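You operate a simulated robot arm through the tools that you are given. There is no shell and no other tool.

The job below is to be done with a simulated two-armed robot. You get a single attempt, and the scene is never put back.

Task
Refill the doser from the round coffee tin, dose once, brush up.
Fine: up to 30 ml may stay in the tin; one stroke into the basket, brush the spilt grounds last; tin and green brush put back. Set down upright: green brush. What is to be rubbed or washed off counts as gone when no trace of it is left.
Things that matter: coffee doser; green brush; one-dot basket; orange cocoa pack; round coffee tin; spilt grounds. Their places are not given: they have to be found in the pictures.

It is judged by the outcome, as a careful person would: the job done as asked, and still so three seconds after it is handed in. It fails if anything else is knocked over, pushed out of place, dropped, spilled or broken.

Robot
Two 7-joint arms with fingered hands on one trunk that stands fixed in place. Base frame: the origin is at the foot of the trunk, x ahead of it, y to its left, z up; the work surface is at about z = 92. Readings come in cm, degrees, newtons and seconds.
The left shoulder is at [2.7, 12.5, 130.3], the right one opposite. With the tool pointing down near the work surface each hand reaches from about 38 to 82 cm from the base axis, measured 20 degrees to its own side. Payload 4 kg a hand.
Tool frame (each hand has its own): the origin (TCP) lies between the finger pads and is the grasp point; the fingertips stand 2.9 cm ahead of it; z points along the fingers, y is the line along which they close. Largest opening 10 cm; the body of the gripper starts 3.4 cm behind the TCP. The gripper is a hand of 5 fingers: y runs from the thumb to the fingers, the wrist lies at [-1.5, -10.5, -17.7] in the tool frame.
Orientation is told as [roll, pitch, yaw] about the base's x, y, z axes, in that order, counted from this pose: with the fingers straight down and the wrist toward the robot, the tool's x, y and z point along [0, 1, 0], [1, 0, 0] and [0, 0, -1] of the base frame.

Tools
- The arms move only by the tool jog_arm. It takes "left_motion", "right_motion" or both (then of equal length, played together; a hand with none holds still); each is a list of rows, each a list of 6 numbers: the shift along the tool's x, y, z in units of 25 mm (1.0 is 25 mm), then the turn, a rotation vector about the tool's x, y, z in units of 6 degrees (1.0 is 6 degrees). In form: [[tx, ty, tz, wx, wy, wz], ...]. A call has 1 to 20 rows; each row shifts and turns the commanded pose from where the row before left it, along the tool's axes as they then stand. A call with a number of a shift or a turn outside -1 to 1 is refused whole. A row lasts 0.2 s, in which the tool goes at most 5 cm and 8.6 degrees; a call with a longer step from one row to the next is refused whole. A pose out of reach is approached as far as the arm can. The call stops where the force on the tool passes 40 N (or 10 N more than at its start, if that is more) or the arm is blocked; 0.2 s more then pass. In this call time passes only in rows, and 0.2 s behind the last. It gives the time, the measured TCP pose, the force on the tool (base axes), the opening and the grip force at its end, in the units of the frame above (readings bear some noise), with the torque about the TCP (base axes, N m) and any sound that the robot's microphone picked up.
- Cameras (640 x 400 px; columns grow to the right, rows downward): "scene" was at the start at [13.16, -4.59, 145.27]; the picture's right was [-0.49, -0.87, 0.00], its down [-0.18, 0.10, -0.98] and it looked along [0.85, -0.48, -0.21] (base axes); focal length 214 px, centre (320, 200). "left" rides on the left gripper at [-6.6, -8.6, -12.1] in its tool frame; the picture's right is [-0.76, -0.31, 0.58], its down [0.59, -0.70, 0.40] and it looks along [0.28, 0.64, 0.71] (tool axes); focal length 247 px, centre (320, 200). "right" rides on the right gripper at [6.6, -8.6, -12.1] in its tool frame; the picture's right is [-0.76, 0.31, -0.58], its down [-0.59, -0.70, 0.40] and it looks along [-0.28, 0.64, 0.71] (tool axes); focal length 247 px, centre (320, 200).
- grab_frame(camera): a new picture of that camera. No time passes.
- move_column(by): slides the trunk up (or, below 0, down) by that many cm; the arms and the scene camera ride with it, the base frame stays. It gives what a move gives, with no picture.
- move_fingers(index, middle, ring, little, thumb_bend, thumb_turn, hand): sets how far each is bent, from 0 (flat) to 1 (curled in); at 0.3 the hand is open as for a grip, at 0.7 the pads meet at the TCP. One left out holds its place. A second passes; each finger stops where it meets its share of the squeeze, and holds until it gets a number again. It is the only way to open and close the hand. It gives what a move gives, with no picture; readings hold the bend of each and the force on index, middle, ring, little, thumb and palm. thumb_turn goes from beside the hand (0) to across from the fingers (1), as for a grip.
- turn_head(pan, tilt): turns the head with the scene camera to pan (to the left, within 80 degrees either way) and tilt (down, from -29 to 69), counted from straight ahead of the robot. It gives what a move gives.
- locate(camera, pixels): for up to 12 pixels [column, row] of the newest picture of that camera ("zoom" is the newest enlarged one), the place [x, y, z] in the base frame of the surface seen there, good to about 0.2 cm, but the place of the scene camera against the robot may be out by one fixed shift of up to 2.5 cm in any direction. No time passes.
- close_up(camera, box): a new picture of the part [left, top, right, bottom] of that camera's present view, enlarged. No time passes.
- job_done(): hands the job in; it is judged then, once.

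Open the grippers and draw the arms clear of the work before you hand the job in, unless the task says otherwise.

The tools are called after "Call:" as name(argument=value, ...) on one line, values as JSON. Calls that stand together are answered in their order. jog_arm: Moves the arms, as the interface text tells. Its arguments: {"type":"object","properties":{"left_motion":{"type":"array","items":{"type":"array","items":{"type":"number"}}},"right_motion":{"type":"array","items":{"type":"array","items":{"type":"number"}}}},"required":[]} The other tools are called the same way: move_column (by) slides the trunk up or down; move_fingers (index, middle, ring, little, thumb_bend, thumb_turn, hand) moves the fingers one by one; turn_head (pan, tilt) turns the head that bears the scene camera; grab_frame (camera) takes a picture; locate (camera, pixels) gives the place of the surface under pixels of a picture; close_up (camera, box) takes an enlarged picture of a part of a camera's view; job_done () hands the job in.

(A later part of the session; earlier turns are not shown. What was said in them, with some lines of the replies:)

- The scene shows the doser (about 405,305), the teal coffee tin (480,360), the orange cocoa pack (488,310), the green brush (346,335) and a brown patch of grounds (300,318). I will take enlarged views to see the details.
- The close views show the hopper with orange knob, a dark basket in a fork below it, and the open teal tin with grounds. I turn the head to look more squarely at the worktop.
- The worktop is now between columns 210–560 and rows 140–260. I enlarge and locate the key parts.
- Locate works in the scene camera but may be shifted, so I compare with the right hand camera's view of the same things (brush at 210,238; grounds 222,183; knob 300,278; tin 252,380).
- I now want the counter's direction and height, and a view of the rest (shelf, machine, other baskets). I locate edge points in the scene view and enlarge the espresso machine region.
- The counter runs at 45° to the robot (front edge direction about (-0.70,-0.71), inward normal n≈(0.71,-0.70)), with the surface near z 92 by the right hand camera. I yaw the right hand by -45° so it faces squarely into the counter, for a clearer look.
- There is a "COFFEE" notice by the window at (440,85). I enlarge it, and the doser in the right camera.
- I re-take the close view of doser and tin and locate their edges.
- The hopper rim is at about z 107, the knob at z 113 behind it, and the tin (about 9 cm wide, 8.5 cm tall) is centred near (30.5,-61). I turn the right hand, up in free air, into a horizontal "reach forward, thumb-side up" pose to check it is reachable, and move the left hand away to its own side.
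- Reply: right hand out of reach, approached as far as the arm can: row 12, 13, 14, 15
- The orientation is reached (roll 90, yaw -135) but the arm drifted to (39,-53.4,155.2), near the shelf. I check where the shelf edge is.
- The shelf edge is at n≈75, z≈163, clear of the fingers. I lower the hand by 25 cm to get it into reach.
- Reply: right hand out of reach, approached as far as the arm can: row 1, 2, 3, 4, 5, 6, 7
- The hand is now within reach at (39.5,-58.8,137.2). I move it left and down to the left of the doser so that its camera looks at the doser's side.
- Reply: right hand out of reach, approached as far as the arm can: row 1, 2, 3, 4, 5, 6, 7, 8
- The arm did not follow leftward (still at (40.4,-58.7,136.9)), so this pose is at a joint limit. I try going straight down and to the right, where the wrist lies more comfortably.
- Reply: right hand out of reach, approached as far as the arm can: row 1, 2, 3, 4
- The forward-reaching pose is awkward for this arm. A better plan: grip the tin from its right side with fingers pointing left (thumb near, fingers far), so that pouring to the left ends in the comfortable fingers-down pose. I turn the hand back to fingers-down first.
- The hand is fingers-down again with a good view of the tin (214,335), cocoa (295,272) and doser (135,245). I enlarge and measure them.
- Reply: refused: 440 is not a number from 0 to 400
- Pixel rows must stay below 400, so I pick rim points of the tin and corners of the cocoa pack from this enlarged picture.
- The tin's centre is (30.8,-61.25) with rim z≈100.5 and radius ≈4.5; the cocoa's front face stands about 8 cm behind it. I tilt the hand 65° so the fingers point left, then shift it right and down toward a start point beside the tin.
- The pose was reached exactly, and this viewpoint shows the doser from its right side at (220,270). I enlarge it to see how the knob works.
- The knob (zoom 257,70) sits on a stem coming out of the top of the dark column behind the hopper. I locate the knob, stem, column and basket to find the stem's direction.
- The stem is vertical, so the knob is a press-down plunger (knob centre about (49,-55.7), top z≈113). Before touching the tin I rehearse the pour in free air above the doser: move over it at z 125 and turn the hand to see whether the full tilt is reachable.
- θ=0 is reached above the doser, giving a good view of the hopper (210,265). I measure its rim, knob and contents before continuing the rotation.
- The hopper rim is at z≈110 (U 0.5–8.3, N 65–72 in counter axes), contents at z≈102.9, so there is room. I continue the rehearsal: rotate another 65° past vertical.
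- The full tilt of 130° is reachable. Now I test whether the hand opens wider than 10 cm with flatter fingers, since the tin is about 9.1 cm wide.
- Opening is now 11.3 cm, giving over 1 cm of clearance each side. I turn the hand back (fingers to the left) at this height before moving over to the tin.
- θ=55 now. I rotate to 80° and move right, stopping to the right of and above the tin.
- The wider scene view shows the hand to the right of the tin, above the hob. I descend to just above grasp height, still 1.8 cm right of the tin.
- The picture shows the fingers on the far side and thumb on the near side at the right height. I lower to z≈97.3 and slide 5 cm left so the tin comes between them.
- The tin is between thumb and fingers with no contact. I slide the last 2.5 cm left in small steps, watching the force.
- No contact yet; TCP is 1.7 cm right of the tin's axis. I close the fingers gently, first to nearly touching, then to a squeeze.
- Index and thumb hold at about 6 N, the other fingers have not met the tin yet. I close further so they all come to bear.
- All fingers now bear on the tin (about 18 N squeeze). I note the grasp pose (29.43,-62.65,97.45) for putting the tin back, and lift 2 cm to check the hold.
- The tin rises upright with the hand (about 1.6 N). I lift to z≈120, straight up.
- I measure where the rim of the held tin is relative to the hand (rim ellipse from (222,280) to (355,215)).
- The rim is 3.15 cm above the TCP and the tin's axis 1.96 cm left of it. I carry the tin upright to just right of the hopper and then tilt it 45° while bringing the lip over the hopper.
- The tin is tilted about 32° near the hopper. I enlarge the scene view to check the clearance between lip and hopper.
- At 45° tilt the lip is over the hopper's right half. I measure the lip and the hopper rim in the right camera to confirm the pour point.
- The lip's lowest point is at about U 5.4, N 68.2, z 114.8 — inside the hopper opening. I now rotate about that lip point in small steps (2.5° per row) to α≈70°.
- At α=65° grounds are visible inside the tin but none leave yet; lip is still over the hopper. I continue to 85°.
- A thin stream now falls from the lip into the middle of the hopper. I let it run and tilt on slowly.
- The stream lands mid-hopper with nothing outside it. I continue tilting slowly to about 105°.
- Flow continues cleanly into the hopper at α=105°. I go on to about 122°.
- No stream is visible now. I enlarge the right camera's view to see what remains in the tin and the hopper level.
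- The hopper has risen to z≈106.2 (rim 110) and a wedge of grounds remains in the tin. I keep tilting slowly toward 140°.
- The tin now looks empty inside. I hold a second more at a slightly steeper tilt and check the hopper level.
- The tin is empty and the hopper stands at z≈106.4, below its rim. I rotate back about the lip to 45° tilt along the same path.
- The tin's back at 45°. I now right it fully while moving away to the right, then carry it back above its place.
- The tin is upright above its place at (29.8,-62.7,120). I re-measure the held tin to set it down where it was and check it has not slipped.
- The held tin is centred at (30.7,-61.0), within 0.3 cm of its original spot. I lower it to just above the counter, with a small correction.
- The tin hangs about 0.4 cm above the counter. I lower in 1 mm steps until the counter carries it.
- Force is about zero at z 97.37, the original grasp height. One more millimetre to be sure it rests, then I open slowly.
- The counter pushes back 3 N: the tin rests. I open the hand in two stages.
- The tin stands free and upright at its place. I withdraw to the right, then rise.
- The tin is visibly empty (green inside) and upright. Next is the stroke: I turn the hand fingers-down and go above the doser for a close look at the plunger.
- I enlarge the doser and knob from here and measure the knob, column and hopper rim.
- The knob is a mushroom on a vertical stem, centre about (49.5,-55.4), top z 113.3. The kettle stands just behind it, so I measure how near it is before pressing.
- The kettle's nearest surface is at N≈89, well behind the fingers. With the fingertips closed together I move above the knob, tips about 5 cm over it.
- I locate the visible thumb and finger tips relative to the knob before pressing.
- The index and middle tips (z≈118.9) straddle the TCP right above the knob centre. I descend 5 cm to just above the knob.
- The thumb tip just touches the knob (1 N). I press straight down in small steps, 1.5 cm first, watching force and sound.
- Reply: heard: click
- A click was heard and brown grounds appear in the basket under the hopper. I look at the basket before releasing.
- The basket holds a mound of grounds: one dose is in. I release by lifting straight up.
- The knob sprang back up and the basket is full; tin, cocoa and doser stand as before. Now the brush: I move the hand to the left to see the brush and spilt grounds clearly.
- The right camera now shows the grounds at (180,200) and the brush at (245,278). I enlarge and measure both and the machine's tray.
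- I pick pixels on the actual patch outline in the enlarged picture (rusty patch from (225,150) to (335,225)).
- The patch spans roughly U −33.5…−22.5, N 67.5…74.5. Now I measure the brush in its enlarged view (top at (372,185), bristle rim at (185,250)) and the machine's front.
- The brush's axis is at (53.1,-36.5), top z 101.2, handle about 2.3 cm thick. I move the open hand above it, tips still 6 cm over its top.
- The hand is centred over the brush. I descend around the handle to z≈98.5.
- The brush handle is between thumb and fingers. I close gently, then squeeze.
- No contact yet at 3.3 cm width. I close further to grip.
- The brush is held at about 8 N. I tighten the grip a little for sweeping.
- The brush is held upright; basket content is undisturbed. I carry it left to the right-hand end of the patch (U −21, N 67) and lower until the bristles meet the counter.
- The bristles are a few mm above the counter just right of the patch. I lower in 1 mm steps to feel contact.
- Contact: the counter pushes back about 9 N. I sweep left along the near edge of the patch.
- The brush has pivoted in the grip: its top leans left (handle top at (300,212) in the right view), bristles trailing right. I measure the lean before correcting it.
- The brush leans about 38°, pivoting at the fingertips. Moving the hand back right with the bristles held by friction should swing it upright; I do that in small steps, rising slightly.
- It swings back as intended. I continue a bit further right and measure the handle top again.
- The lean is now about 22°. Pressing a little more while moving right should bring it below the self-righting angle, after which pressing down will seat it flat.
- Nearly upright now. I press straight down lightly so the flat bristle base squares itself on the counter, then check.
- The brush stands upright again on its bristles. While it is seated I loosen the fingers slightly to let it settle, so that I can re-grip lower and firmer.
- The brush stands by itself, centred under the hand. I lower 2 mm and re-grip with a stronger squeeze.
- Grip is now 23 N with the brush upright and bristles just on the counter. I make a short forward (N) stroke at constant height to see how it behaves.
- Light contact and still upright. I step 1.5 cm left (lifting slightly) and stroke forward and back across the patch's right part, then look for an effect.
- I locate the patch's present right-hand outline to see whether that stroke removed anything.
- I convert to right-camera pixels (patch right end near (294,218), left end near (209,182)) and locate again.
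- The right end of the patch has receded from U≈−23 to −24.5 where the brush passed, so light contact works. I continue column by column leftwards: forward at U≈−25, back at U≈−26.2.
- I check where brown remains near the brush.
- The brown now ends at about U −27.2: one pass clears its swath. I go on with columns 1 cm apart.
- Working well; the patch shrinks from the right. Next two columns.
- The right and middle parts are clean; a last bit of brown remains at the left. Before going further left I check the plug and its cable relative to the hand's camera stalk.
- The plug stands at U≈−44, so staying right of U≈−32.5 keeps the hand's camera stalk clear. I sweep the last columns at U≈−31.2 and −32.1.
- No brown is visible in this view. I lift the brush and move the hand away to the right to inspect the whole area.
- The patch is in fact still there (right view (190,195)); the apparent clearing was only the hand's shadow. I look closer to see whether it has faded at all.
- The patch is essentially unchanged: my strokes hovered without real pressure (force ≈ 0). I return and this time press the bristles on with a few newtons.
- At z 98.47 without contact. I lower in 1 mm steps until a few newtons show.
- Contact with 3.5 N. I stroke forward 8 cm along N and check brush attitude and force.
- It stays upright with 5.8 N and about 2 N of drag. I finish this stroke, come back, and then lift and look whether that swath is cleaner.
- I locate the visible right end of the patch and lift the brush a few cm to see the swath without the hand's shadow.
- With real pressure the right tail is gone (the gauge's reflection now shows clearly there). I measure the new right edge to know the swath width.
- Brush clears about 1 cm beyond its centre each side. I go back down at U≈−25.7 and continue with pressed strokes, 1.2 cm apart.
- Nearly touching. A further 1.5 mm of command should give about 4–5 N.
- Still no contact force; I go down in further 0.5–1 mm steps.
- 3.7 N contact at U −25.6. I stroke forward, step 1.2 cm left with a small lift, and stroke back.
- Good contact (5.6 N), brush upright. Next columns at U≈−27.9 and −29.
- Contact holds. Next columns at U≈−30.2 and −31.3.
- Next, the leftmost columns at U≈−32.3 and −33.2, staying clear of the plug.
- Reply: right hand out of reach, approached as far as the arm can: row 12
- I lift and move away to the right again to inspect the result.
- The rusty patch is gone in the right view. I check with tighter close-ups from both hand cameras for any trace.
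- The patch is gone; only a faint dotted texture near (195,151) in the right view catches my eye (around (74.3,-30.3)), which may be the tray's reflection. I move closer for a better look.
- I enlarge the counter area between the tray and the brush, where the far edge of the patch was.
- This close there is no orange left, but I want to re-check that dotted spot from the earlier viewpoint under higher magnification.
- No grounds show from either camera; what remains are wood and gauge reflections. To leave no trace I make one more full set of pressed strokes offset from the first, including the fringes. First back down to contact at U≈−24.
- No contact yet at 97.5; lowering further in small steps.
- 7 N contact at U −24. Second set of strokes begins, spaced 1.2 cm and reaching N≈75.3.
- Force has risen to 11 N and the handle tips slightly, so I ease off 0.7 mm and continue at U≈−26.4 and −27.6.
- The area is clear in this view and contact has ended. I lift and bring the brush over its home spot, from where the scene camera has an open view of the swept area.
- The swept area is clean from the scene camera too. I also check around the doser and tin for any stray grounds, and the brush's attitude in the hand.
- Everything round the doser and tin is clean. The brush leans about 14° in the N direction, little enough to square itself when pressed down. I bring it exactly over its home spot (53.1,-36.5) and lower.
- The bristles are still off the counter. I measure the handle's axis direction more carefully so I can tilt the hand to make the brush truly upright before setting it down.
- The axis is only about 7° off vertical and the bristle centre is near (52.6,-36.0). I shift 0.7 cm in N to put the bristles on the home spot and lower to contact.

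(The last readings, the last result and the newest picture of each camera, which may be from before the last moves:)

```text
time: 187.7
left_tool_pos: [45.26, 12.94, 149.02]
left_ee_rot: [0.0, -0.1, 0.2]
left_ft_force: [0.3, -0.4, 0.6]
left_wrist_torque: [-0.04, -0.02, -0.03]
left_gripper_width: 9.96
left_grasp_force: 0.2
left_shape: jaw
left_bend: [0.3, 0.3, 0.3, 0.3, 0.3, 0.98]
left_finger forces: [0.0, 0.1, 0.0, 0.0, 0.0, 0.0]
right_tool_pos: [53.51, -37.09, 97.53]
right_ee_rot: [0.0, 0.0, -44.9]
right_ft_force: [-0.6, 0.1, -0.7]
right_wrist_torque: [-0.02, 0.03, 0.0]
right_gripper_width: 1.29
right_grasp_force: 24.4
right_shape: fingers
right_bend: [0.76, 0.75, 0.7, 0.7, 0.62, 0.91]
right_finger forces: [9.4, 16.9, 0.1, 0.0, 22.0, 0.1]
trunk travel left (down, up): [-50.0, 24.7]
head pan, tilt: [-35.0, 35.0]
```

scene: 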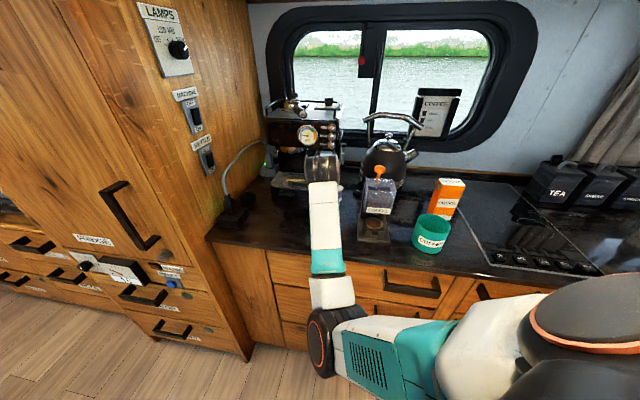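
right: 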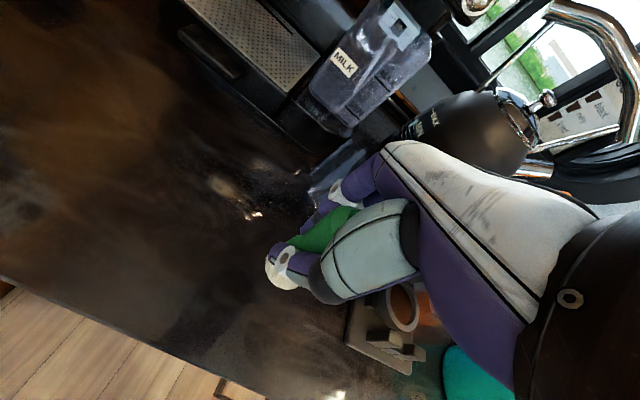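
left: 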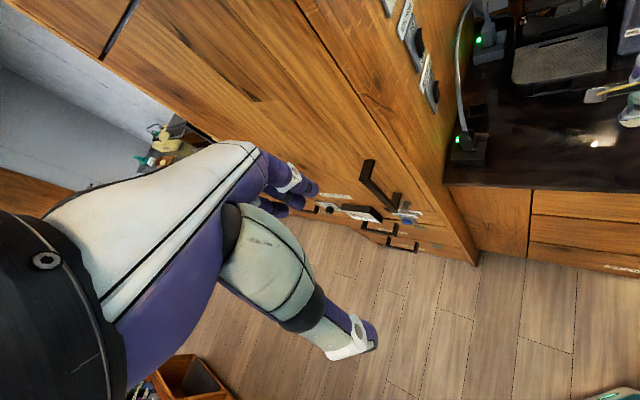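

No contact yet at z 97.5; I continue in sub-millimetre steps.

Call:
jog_arm(right_motion=[[0, 0, 0.03, 0, 0, 0]])

Call:
jog_arm(right_motion=[[0, 0, 0.03, 0, 0, 0]])

Call:
jog_arm(right_motion=[[0, 0, 0.03, 0, 0, 0]])

```text
time: 188.1
left_tool_pos: [45.18, 12.97, 149.13]
left_ee_rot: [0.0, 0.1, 0.2]
left_ft_force: [-0.4, 0.6, -0.6]
left_wrist_torque: [-0.04, 0.02, -0.01]
left_gripper_width: 9.98
left_grasp_force: 0.0
left_shape: jaw
left_bend: [0.3, 0.3, 0.3, 0.3, 0.3, 0.98]
left_finger forces: [0.0, 0.0, 0.0, 0.0, 0.0, 0.1]
right_tool_pos: [53.43, -37.07, 97.35]
right_ee_rot: [0.0, 0.0, -45.0]
right_ft_force: [0.3, 0.2, 0.1]
right_wrist_torque: [0.02, -0.01, 0.0]
right_gripper_width: 1.27
right_grasp_force: 24.4
right_shape: fingers
right_bend: [0.76, 0.75, 0.7, 0.7, 0.62, 0.91]
right_finger forces: [9.4, 16.8, 0.0, 0.1, 21.9, 0.1]
trunk travel left (down, up): [-50.0, 24.7]
head pan, tilt: [-35.0, 35.0]
```

```text
time: 188.5
left_tool_pos: [45.04, 13.1, 149.05]
left_ee_rot: [0.1, -0.1, 0.1]
left_ft_force: [-1.0, -0.4, 0.2]
left_wrist_torque: [0.0, 0.0, -0.04]
left_gripper_width: 10.0
left_grasp_force: 0.1
left_shape: jaw
left_bend: [0.3, 0.3, 0.3, 0.3, 0.3, 0.98]
left_finger forces: [0.0, 0.0, 0.0, 0.1, 0.0, 0.1]
right_tool_pos: [53.54, -36.96, 97.37]
right_ee_rot: [0.0, 0.0, -45.0]
right_ft_force: [0.4, -1.5, 1.8]
right_wrist_torque: [0.05, 0.0, 0.02]
right_gripper_width: 1.24
right_grasp_force: 24.9
right_shape: fingers
right_bend: [0.76, 0.75, 0.7, 0.7, 0.62, 0.91]
right_finger forces: [9.7, 17.4, 0.0, 0.0, 22.5, 0.1]
trunk travel left (down, up): [-50.0, 24.7]
head pan, tilt: [-35.0, 35.0]
```

```text
time: 188.9
left_tool_pos: [45.08, 13.01, 149.13]
left_ee_rot: [0.1, 0.1, 0.1]
left_ft_force: [0.1, 0.6, -0.9]
left_wrist_torque: [0.0, 0.0, 0.01]
left_gripper_width: 10.01
left_grasp_force: 0.1
left_shape: jaw
left_bend: [0.3, 0.3, 0.3, 0.3, 0.3, 0.98]
left_finger forces: [0.0, 0.0, 0.1, 0.1, 0.0, 0.1]
right_tool_pos: [53.47, -37.13, 97.5]
right_ee_rot: [0.0, -0.1, -45.0]
right_ft_force: [-0.2, 0.0, 5.5]
right_wrist_torque: [0.03, -0.05, 0.03]
right_gripper_width: 1.22
right_grasp_force: 25.7
right_shape: fingers
right_bend: [0.76, 0.75, 0.7, 0.7, 0.62, 0.91]
right_finger forces: [9.8, 18.1, 0.0, 0.1, 22.9, 0.0]
trunk travel left (down, up): [-50.0, 24.7]
head pan, tilt: [-35.0, 35.0]
```

The bristles rest with 5.5 N. I check position, then ease the squeeze in stages so the brush squares itself before I let go.

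Call:
close_up(camera="right", box=[240, 170, 400, 310])

Call:
move_fingers(hand="right", index=0.68, middle=0.68, thumb_bend=0.66)

Call:
close_up(camera="right", box=[240, 170, 400, 310])

```text
2.86 times, centred on (320, 240) of right
```

zoom: 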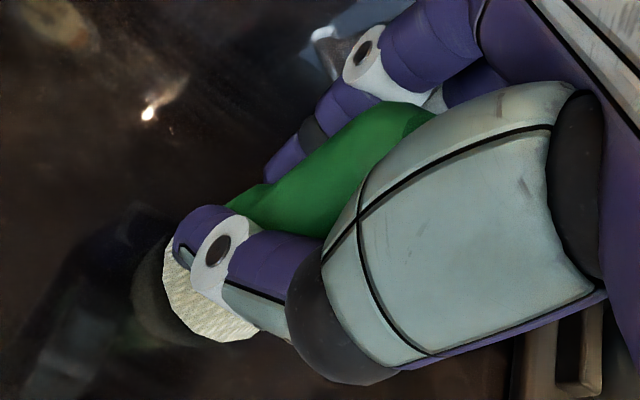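

```text
time: 189.9
left_tool_pos: [45.15, 13.01, 149.08]
left_ee_rot: [-0.1, 0.0, 0.2]
left_ft_force: [-0.3, -0.3, 0.7]
left_wrist_torque: [0.02, 0.0, 0.0]
left_gripper_width: 9.96
left_grasp_force: 0.1
left_shape: jaw
left_bend: [0.3, 0.3, 0.3, 0.3, 0.3, 0.98]
left_finger forces: [0.0, 0.0, 0.0, 0.1, 0.0, 0.0]
right_tool_pos: [53.52, -37.05, 97.4]
right_ee_rot: [-0.1, -0.1, -45.1]
right_ft_force: [2.4, 0.9, 8.1]
right_wrist_torque: [0.02, -0.03, 0.01]
right_gripper_width: 1.61
right_grasp_force: 6.3
right_shape: fingers
right_bend: [0.67, 0.65, 0.7, 0.7, 0.64, 0.98]
right_finger forces: [2.3, 4.4, 0.0, 0.0, 5.0, 0.0]
trunk travel left (down, up): [-50.0, 24.7]
head pan, tilt: [-35.0, 35.0]
```

```text
2.86 times, centred on (320, 240) of right
```

zoom: 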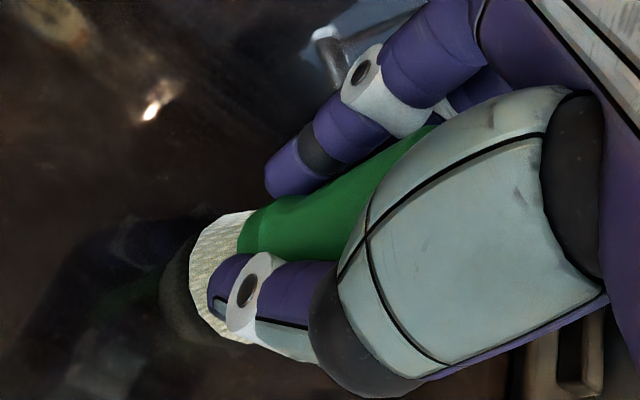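

The brush has squared up on its bristles. I open further and check that it stands alone.

Call:
move_fingers(hand="right", index=0.6, middle=0.6, ring=0.6, little=0.6, thumb_bend=0.59)

Call:
close_up(camera="right", box=[240, 170, 400, 310])

Call:
locate(camera="zoom", pixels=[[200, 240], [195, 280], [210, 320], [240, 225], [270, 220], [320, 200], [240, 340], [215, 225]])

```text
time: 190.9
left_tool_pos: [45.18, 13.0, 148.99]
left_ee_rot: [0.1, 0.0, 0.2]
left_ft_force: [0.6, 0.2, 0.7]
left_wrist_torque: [0.0, 0.01, -0.01]
left_gripper_width: 9.99
left_grasp_force: 0.1
left_shape: jaw
left_bend: [0.3, 0.3, 0.3, 0.3, 0.3, 0.98]
left_finger forces: [0.0, 0.0, 0.0, 0.0, 0.0, 0.0]
right_tool_pos: [53.49, -37.13, 97.33]
right_ee_rot: [0.0, -0.1, -45.0]
right_ft_force: [0.5, 0.2, 0.6]
right_wrist_torque: [0.02, 0.0, -0.02]
right_gripper_width: 2.66
right_grasp_force: 0.1
right_shape: fingers
right_bend: [0.6, 0.6, 0.6, 0.6, 0.59, 1.0]
right_finger forces: [0.0, 0.0, 0.1, 0.0, 0.2, 0.1]
trunk travel left (down, up): [-50.0, 24.7]
head pan, tilt: [-35.0, 35.0]
```

```text
2.86 times, centred on (320, 240) of right
```

zoom: 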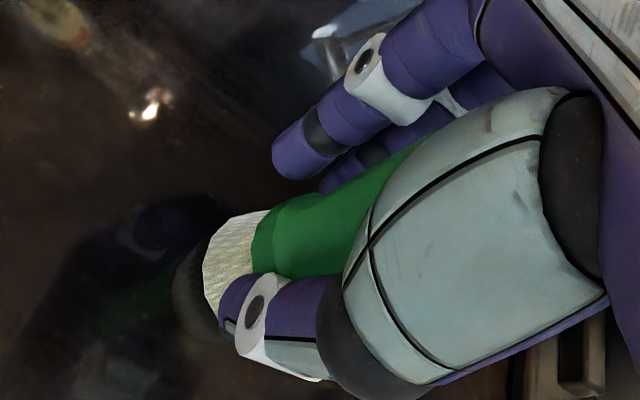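

```text
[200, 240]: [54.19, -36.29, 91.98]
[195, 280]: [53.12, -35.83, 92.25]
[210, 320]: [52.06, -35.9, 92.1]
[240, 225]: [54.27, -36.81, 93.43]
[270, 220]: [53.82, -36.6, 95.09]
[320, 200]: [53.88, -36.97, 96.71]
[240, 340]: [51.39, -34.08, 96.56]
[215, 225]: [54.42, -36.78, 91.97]
```

The brush stands alone, hand free of it. I open wide and rise straight up.

Call:
move_fingers(hand="right", index=0.42, middle=0.42, ring=0.42, little=0.42, thumb_bend=0.4)

Call:
jog_arm(right_motion=[[0, 0, -0.4, 0, 0, 0], [0, 0, -0.7, 0, 0, 0], [0, 0, -0.8, 0, 0, 0], [0, 0, -0.8, 0, 0, 0], [0, 0, -0.8, 0, 0, 0], [0, 0, -0.8, 0, 0, 0], [0, 0, -0.8, 0, 0, 0], [0, -0.5, -0.8, 0, 0, 0], [0, -0.5, -0.8, 0, 0, 0], [0, -0.5, -0.8, 0, 0, 0]])

Call:
grab_frame(camera="right")

Call:
grab_frame(camera="scene")

```text
time: 191.9
left_tool_pos: [45.26, 13.11, 148.98]
left_ee_rot: [-0.1, 0.0, 0.1]
left_ft_force: [-0.3, -0.4, 0.5]
left_wrist_torque: [-0.01, 0.05, 0.04]
left_gripper_width: 9.99
left_grasp_force: 0.2
left_shape: jaw
left_bend: [0.3, 0.3, 0.3, 0.3, 0.3, 0.98]
left_finger forces: [0.1, 0.1, 0.0, 0.1, 0.0, 0.0]
right_tool_pos: [53.52, -37.07, 97.28]
right_ee_rot: [-0.1, 0.0, -45.0]
right_ft_force: [0.6, 0.9, -1.0]
right_wrist_torque: [0.0, -0.02, 0.01]
right_gripper_width: 7.18
right_grasp_force: 0.1
right_shape: fingers
right_bend: [0.42, 0.42, 0.42, 0.42, 0.4, 1.0]
right_finger forces: [0.0, 0.0, 0.0, 0.0, 0.1, 0.1]
trunk travel left (down, up): [-50.0, 24.7]
head pan, tilt: [-35.0, 35.0]
```

```text
time: 194.1
left_tool_pos: [45.13, 13.05, 149.04]
left_ee_rot: [-0.2, 0.0, 0.1]
left_ft_force: [-0.2, -0.8, 0.5]
left_wrist_torque: [0.0, 0.01, 0.01]
left_gripper_width: 9.98
left_grasp_force: 0.1
left_shape: jaw
left_bend: [0.3, 0.3, 0.3, 0.3, 0.3, 0.98]
left_finger forces: [0.0, 0.0, 0.0, 0.0, 0.1, 0.1]
right_tool_pos: [50.87, -34.47, 116.15]
right_ee_rot: [0.0, 0.0, -45.0]
right_ft_force: [0.3, 0.4, -0.2]
right_wrist_torque: [-0.02, 0.0, -0.02]
right_gripper_width: 7.19
right_grasp_force: 0.0
right_shape: fingers
right_bend: [0.42, 0.42, 0.42, 0.42, 0.4, 1.0]
right_finger forces: [0.1, 0.0, 0.0, 0.1, 0.1, 0.0]
trunk travel left (down, up): [-50.0, 24.7]
head pan, tilt: [-35.0, 35.0]
```

```text
taken
```

right: 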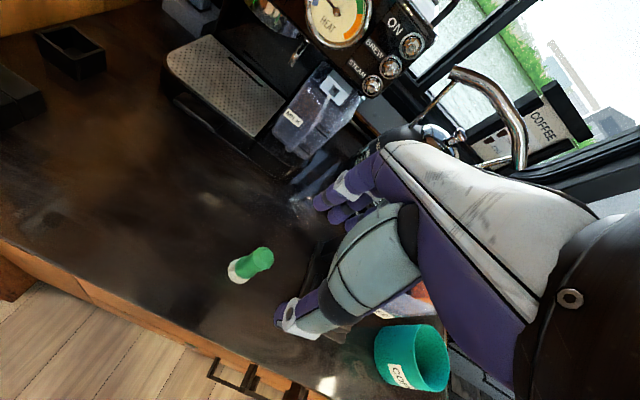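

```text
taken
```

scene: 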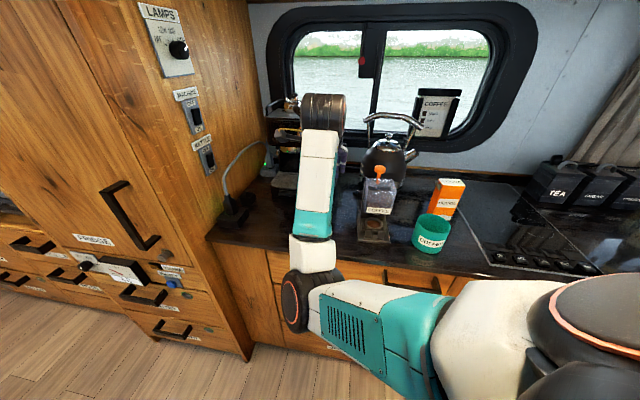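

The brush stands upright at (250,265) in the right view. I measure its position against its home and enlarge the swept area again for a final check.

Call:
close_up(camera="right", box=[215, 235, 285, 295])

Call:
locate(camera="right", pixels=[[261, 258], [255, 253], [268, 258], [258, 268], [250, 258], [232, 268], [240, 282], [236, 262], [250, 272]])

Call:
close_up(camera="right", box=[90, 110, 250, 230])

```text
6.67 times, centred on (250, 265) of right
```

zoom: 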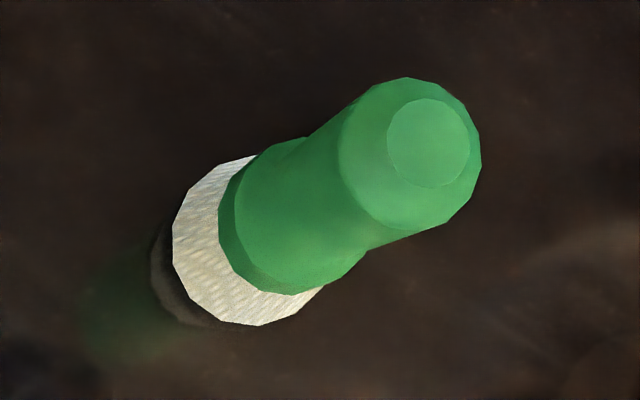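

```text
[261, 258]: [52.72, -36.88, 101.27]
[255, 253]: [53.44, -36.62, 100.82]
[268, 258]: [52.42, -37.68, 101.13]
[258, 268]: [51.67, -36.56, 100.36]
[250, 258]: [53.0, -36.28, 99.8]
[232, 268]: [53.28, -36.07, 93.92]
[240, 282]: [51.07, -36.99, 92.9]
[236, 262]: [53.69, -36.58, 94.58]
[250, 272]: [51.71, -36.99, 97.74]
```

```text
3.33 times, centred on (170, 170) of right
```

zoom: 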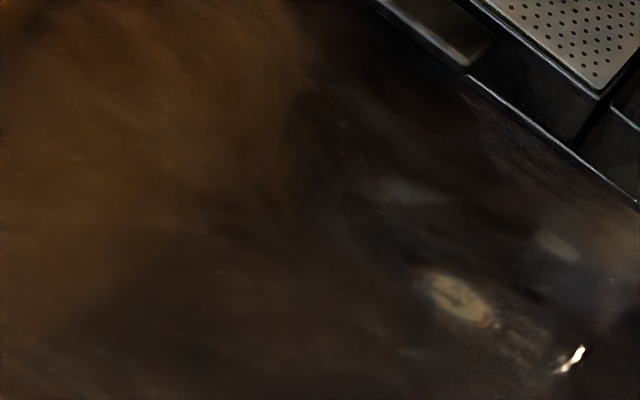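

The brush is upright within 1 cm of where it stood, and the swept area shows only reflections. I open the right hand fully and withdraw the arm up and back to its starting area.

Call:
jog_arm(right_motion=[[0, -0.2, -0.8, 0, 0, 0], [0, -0.2, -1, 0, 0, 0], [0, -0.2, -1, 0, 0, 0], [-0.2, -0.2, -1, 0, 0, 0], [-0.5, -0.2, -1, 0, 0, 0], [-0.5, -0.2, -1, 0, 0, 0], [-0.6, -0.2, -1, 0, 0, 0], [-0.6, -0.2, -1, 0, 0, 0], [-0.6, -0.2, -1, 0, 0, 0], [-0.6, -0.2, -1, 0, 0, 0], [-0.6, 0, -1, 0, 0, 0], [-0.6, 0, -0.8, 0, 0, 0], [-0.6, 0, 0, 0, 0, 0]])

Call:
move_fingers(hand="right", index=0.3, middle=0.3, ring=0.3, little=0.3, thumb_bend=0.3)

Call:
grab_frame(camera="scene")

Call:
grab_frame(camera="right")

```text
time: 196.9
left_tool_pos: [45.26, 12.96, 149.08]
left_ee_rot: [0.0, 0.0, 0.0]
left_ft_force: [-0.3, -0.2, 0.1]
left_wrist_torque: [0.0, 0.04, 0.01]
left_gripper_width: 9.98
left_grasp_force: 0.1
left_shape: jaw
left_bend: [0.3, 0.3, 0.3, 0.3, 0.3, 0.98]
left_finger forces: [0.0, 0.0, 0.0, 0.0, 0.1, 0.0]
right_tool_pos: [37.7, -40.54, 145.1]
right_ee_rot: [0.0, 0.1, -45.0]
right_ft_force: [-0.6, 0.0, 0.1]
right_wrist_torque: [0.0, -0.02, -0.01]
right_gripper_width: 7.2
right_grasp_force: 0.0
right_shape: fingers
right_bend: [0.42, 0.42, 0.42, 0.42, 0.4, 1.0]
right_finger forces: [0.0, 0.0, 0.0, 0.0, 0.0, 0.0]
trunk travel left (down, up): [-50.0, 24.7]
head pan, tilt: [-35.0, 35.0]
```

```text
time: 197.9
left_tool_pos: [45.17, 13.0, 149.08]
left_ee_rot: [-0.1, -0.1, 0.1]
left_ft_force: [0.9, 0.5, -0.4]
left_wrist_torque: [0.0, 0.04, 0.02]
left_gripper_width: 9.98
left_grasp_force: 0.0
left_shape: jaw
left_bend: [0.3, 0.3, 0.3, 0.3, 0.3, 0.98]
left_finger forces: [0.0, 0.0, 0.0, 0.0, 0.1, 0.0]
right_tool_pos: [37.78, -40.5, 144.96]
right_ee_rot: [-0.1, 0.0, -45.0]
right_ft_force: [-1.2, -0.3, 0.3]
right_wrist_torque: [-0.01, -0.01, 0.03]
right_gripper_width: 9.81
right_grasp_force: 0.1
right_shape: fingers
right_bend: [0.3, 0.3, 0.3, 0.3, 0.3, 1.0]
right_finger forces: [0.0, 0.0, 0.0, 0.1, 0.0, 0.0]
trunk travel left (down, up): [-50.0, 24.7]
head pan, tilt: [-35.0, 35.0]
```

```text
taken
```

scene: 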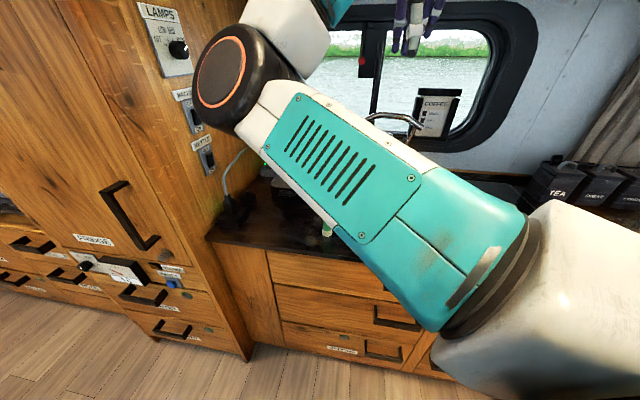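

```text
taken
```

right: 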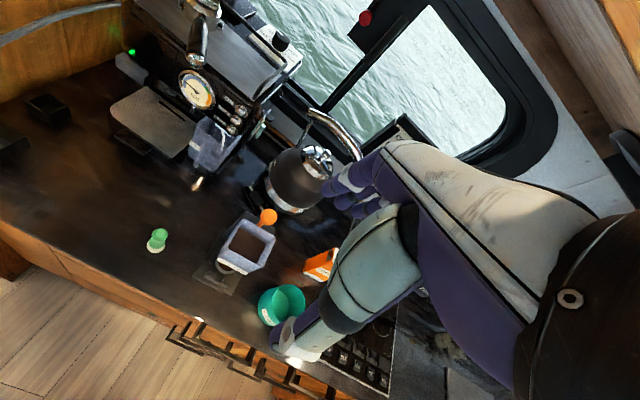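

From the same pose as at the start the orange patch at (100,178) has vanished. I compare the enlarged view with the one taken before the work, and check all objects once more.

Call:
close_up(camera="right", box=[60, 80, 260, 260])

Call:
close_up(camera="right", box=[180, 190, 340, 330])

Call:
close_up(camera="right", box=[60, 140, 150, 220])

```text
2.22 times, centred on (160, 170) of right
```

zoom: 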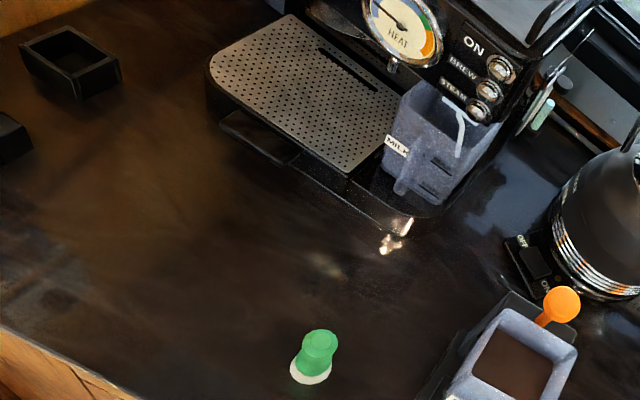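

```text
2.86 times, centred on (260, 260) of right
```

zoom: 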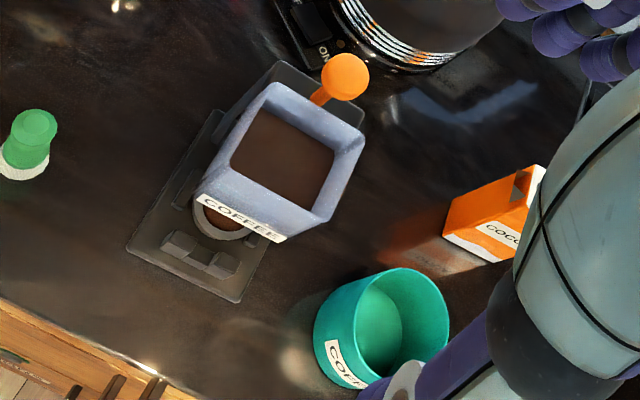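

```text
5.00 times, centred on (105, 180) of right
```

zoom: 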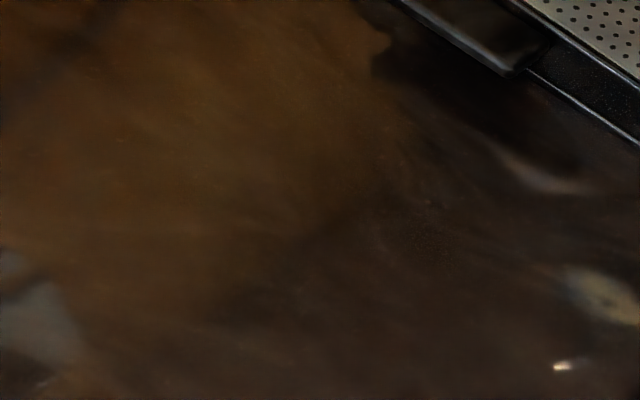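

There may be a very faint speckle near (127,186) in that last view. I locate it and magnify further.

Call:
locate(camera="right", pixels=[[127, 186], [121, 172], [118, 168], [132, 192], [110, 180], [100, 178], [115, 160], [140, 190]])

Call:
close_up(camera="right", box=[105, 160, 150, 200])

Call:
close_up(camera="right", box=[80, 150, 130, 195])

```text
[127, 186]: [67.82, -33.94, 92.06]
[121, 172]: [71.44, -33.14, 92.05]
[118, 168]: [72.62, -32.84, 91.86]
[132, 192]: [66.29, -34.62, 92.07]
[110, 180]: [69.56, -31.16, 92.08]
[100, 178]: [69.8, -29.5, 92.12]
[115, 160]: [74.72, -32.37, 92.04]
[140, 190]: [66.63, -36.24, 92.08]
```

```text
10.00 times, centred on (128, 180) of right
```

zoom: 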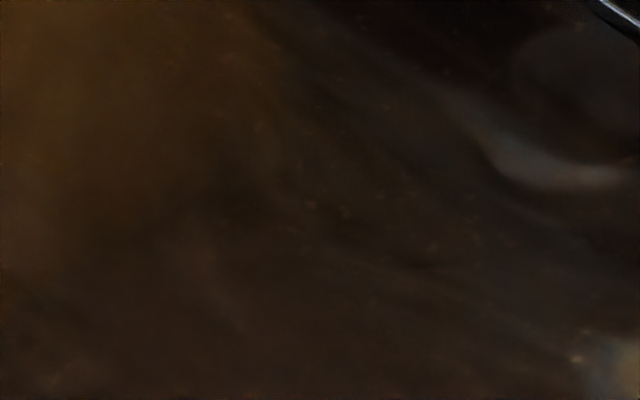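

```text
8.89 times, centred on (105, 172) of right
```

zoom: 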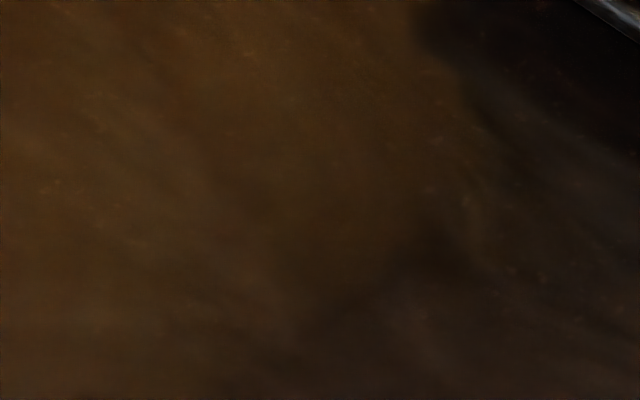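

Magnified, it is just the counter's own fine grain. A last look from the left hand camera, which saw the patch plainly before, to be sure about its left end.

Call:
close_up(camera="left", box=[470, 80, 640, 190])

Call:
close_up(camera="left", box=[510, 105, 590, 150])

```text
3.64 times, centred on (555, 135) of left
```

zoom: 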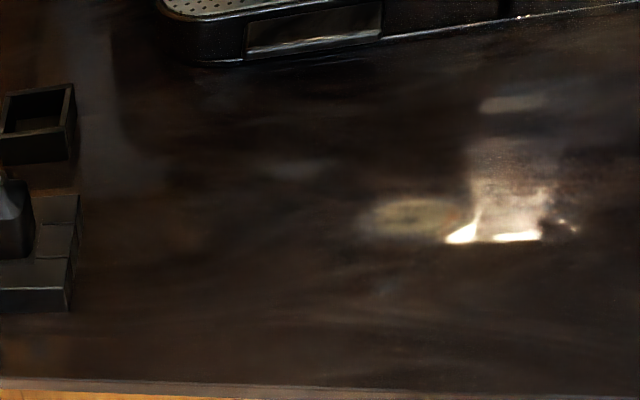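

```text
8.00 times, centred on (550, 128) of left
```

zoom: 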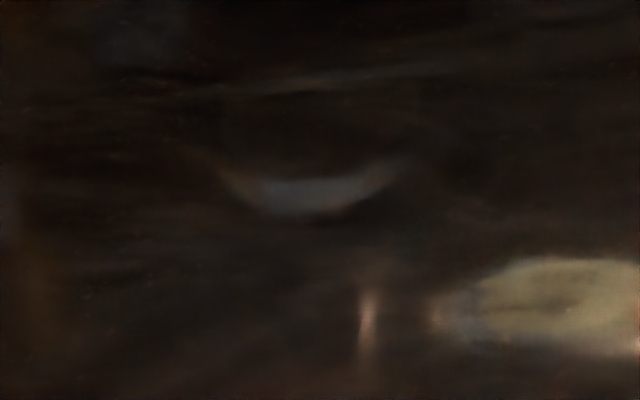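

The swept area shows only reflections of the machine and window, with no grounds left. The tin is empty and back in its place, one dose is in the basket, the brush stands upright within 1 cm of its spot, both hands are open and the arms are clear, so I hand the job in.

Call:
job_done()

```text
The job is handed in.
```

I did every step and handed the job in. I don't have the judge's result yet.

- **Refill:** I poured the coffee tin into the doser. The tin looked empty afterwards, and I set it back within about half a centimetre of where it stood. I saw no grounds spilt around the doser.
- **Dose:** I pressed the orange knob once and heard one click. The basket under the doser then held a mound of grounds, and the knob sprang back up. I never saw the single dot on that basket, but it was the only basket in view.
- **Brush-up:** The first strokes did nothing because the bristles weren't really pressing on the counter. I swept the whole patch again with pressure, and the right half once more after that. Close views from all three cameras showed no grounds left.
- **Brush:** It tipped over in the grip once while sweeping, and I straightened it before carrying on. It now stands upright about 1 cm from its original spot.

I didn't touch the cocoa pack or anything else on the counter. Both hands are open and clear of the work.
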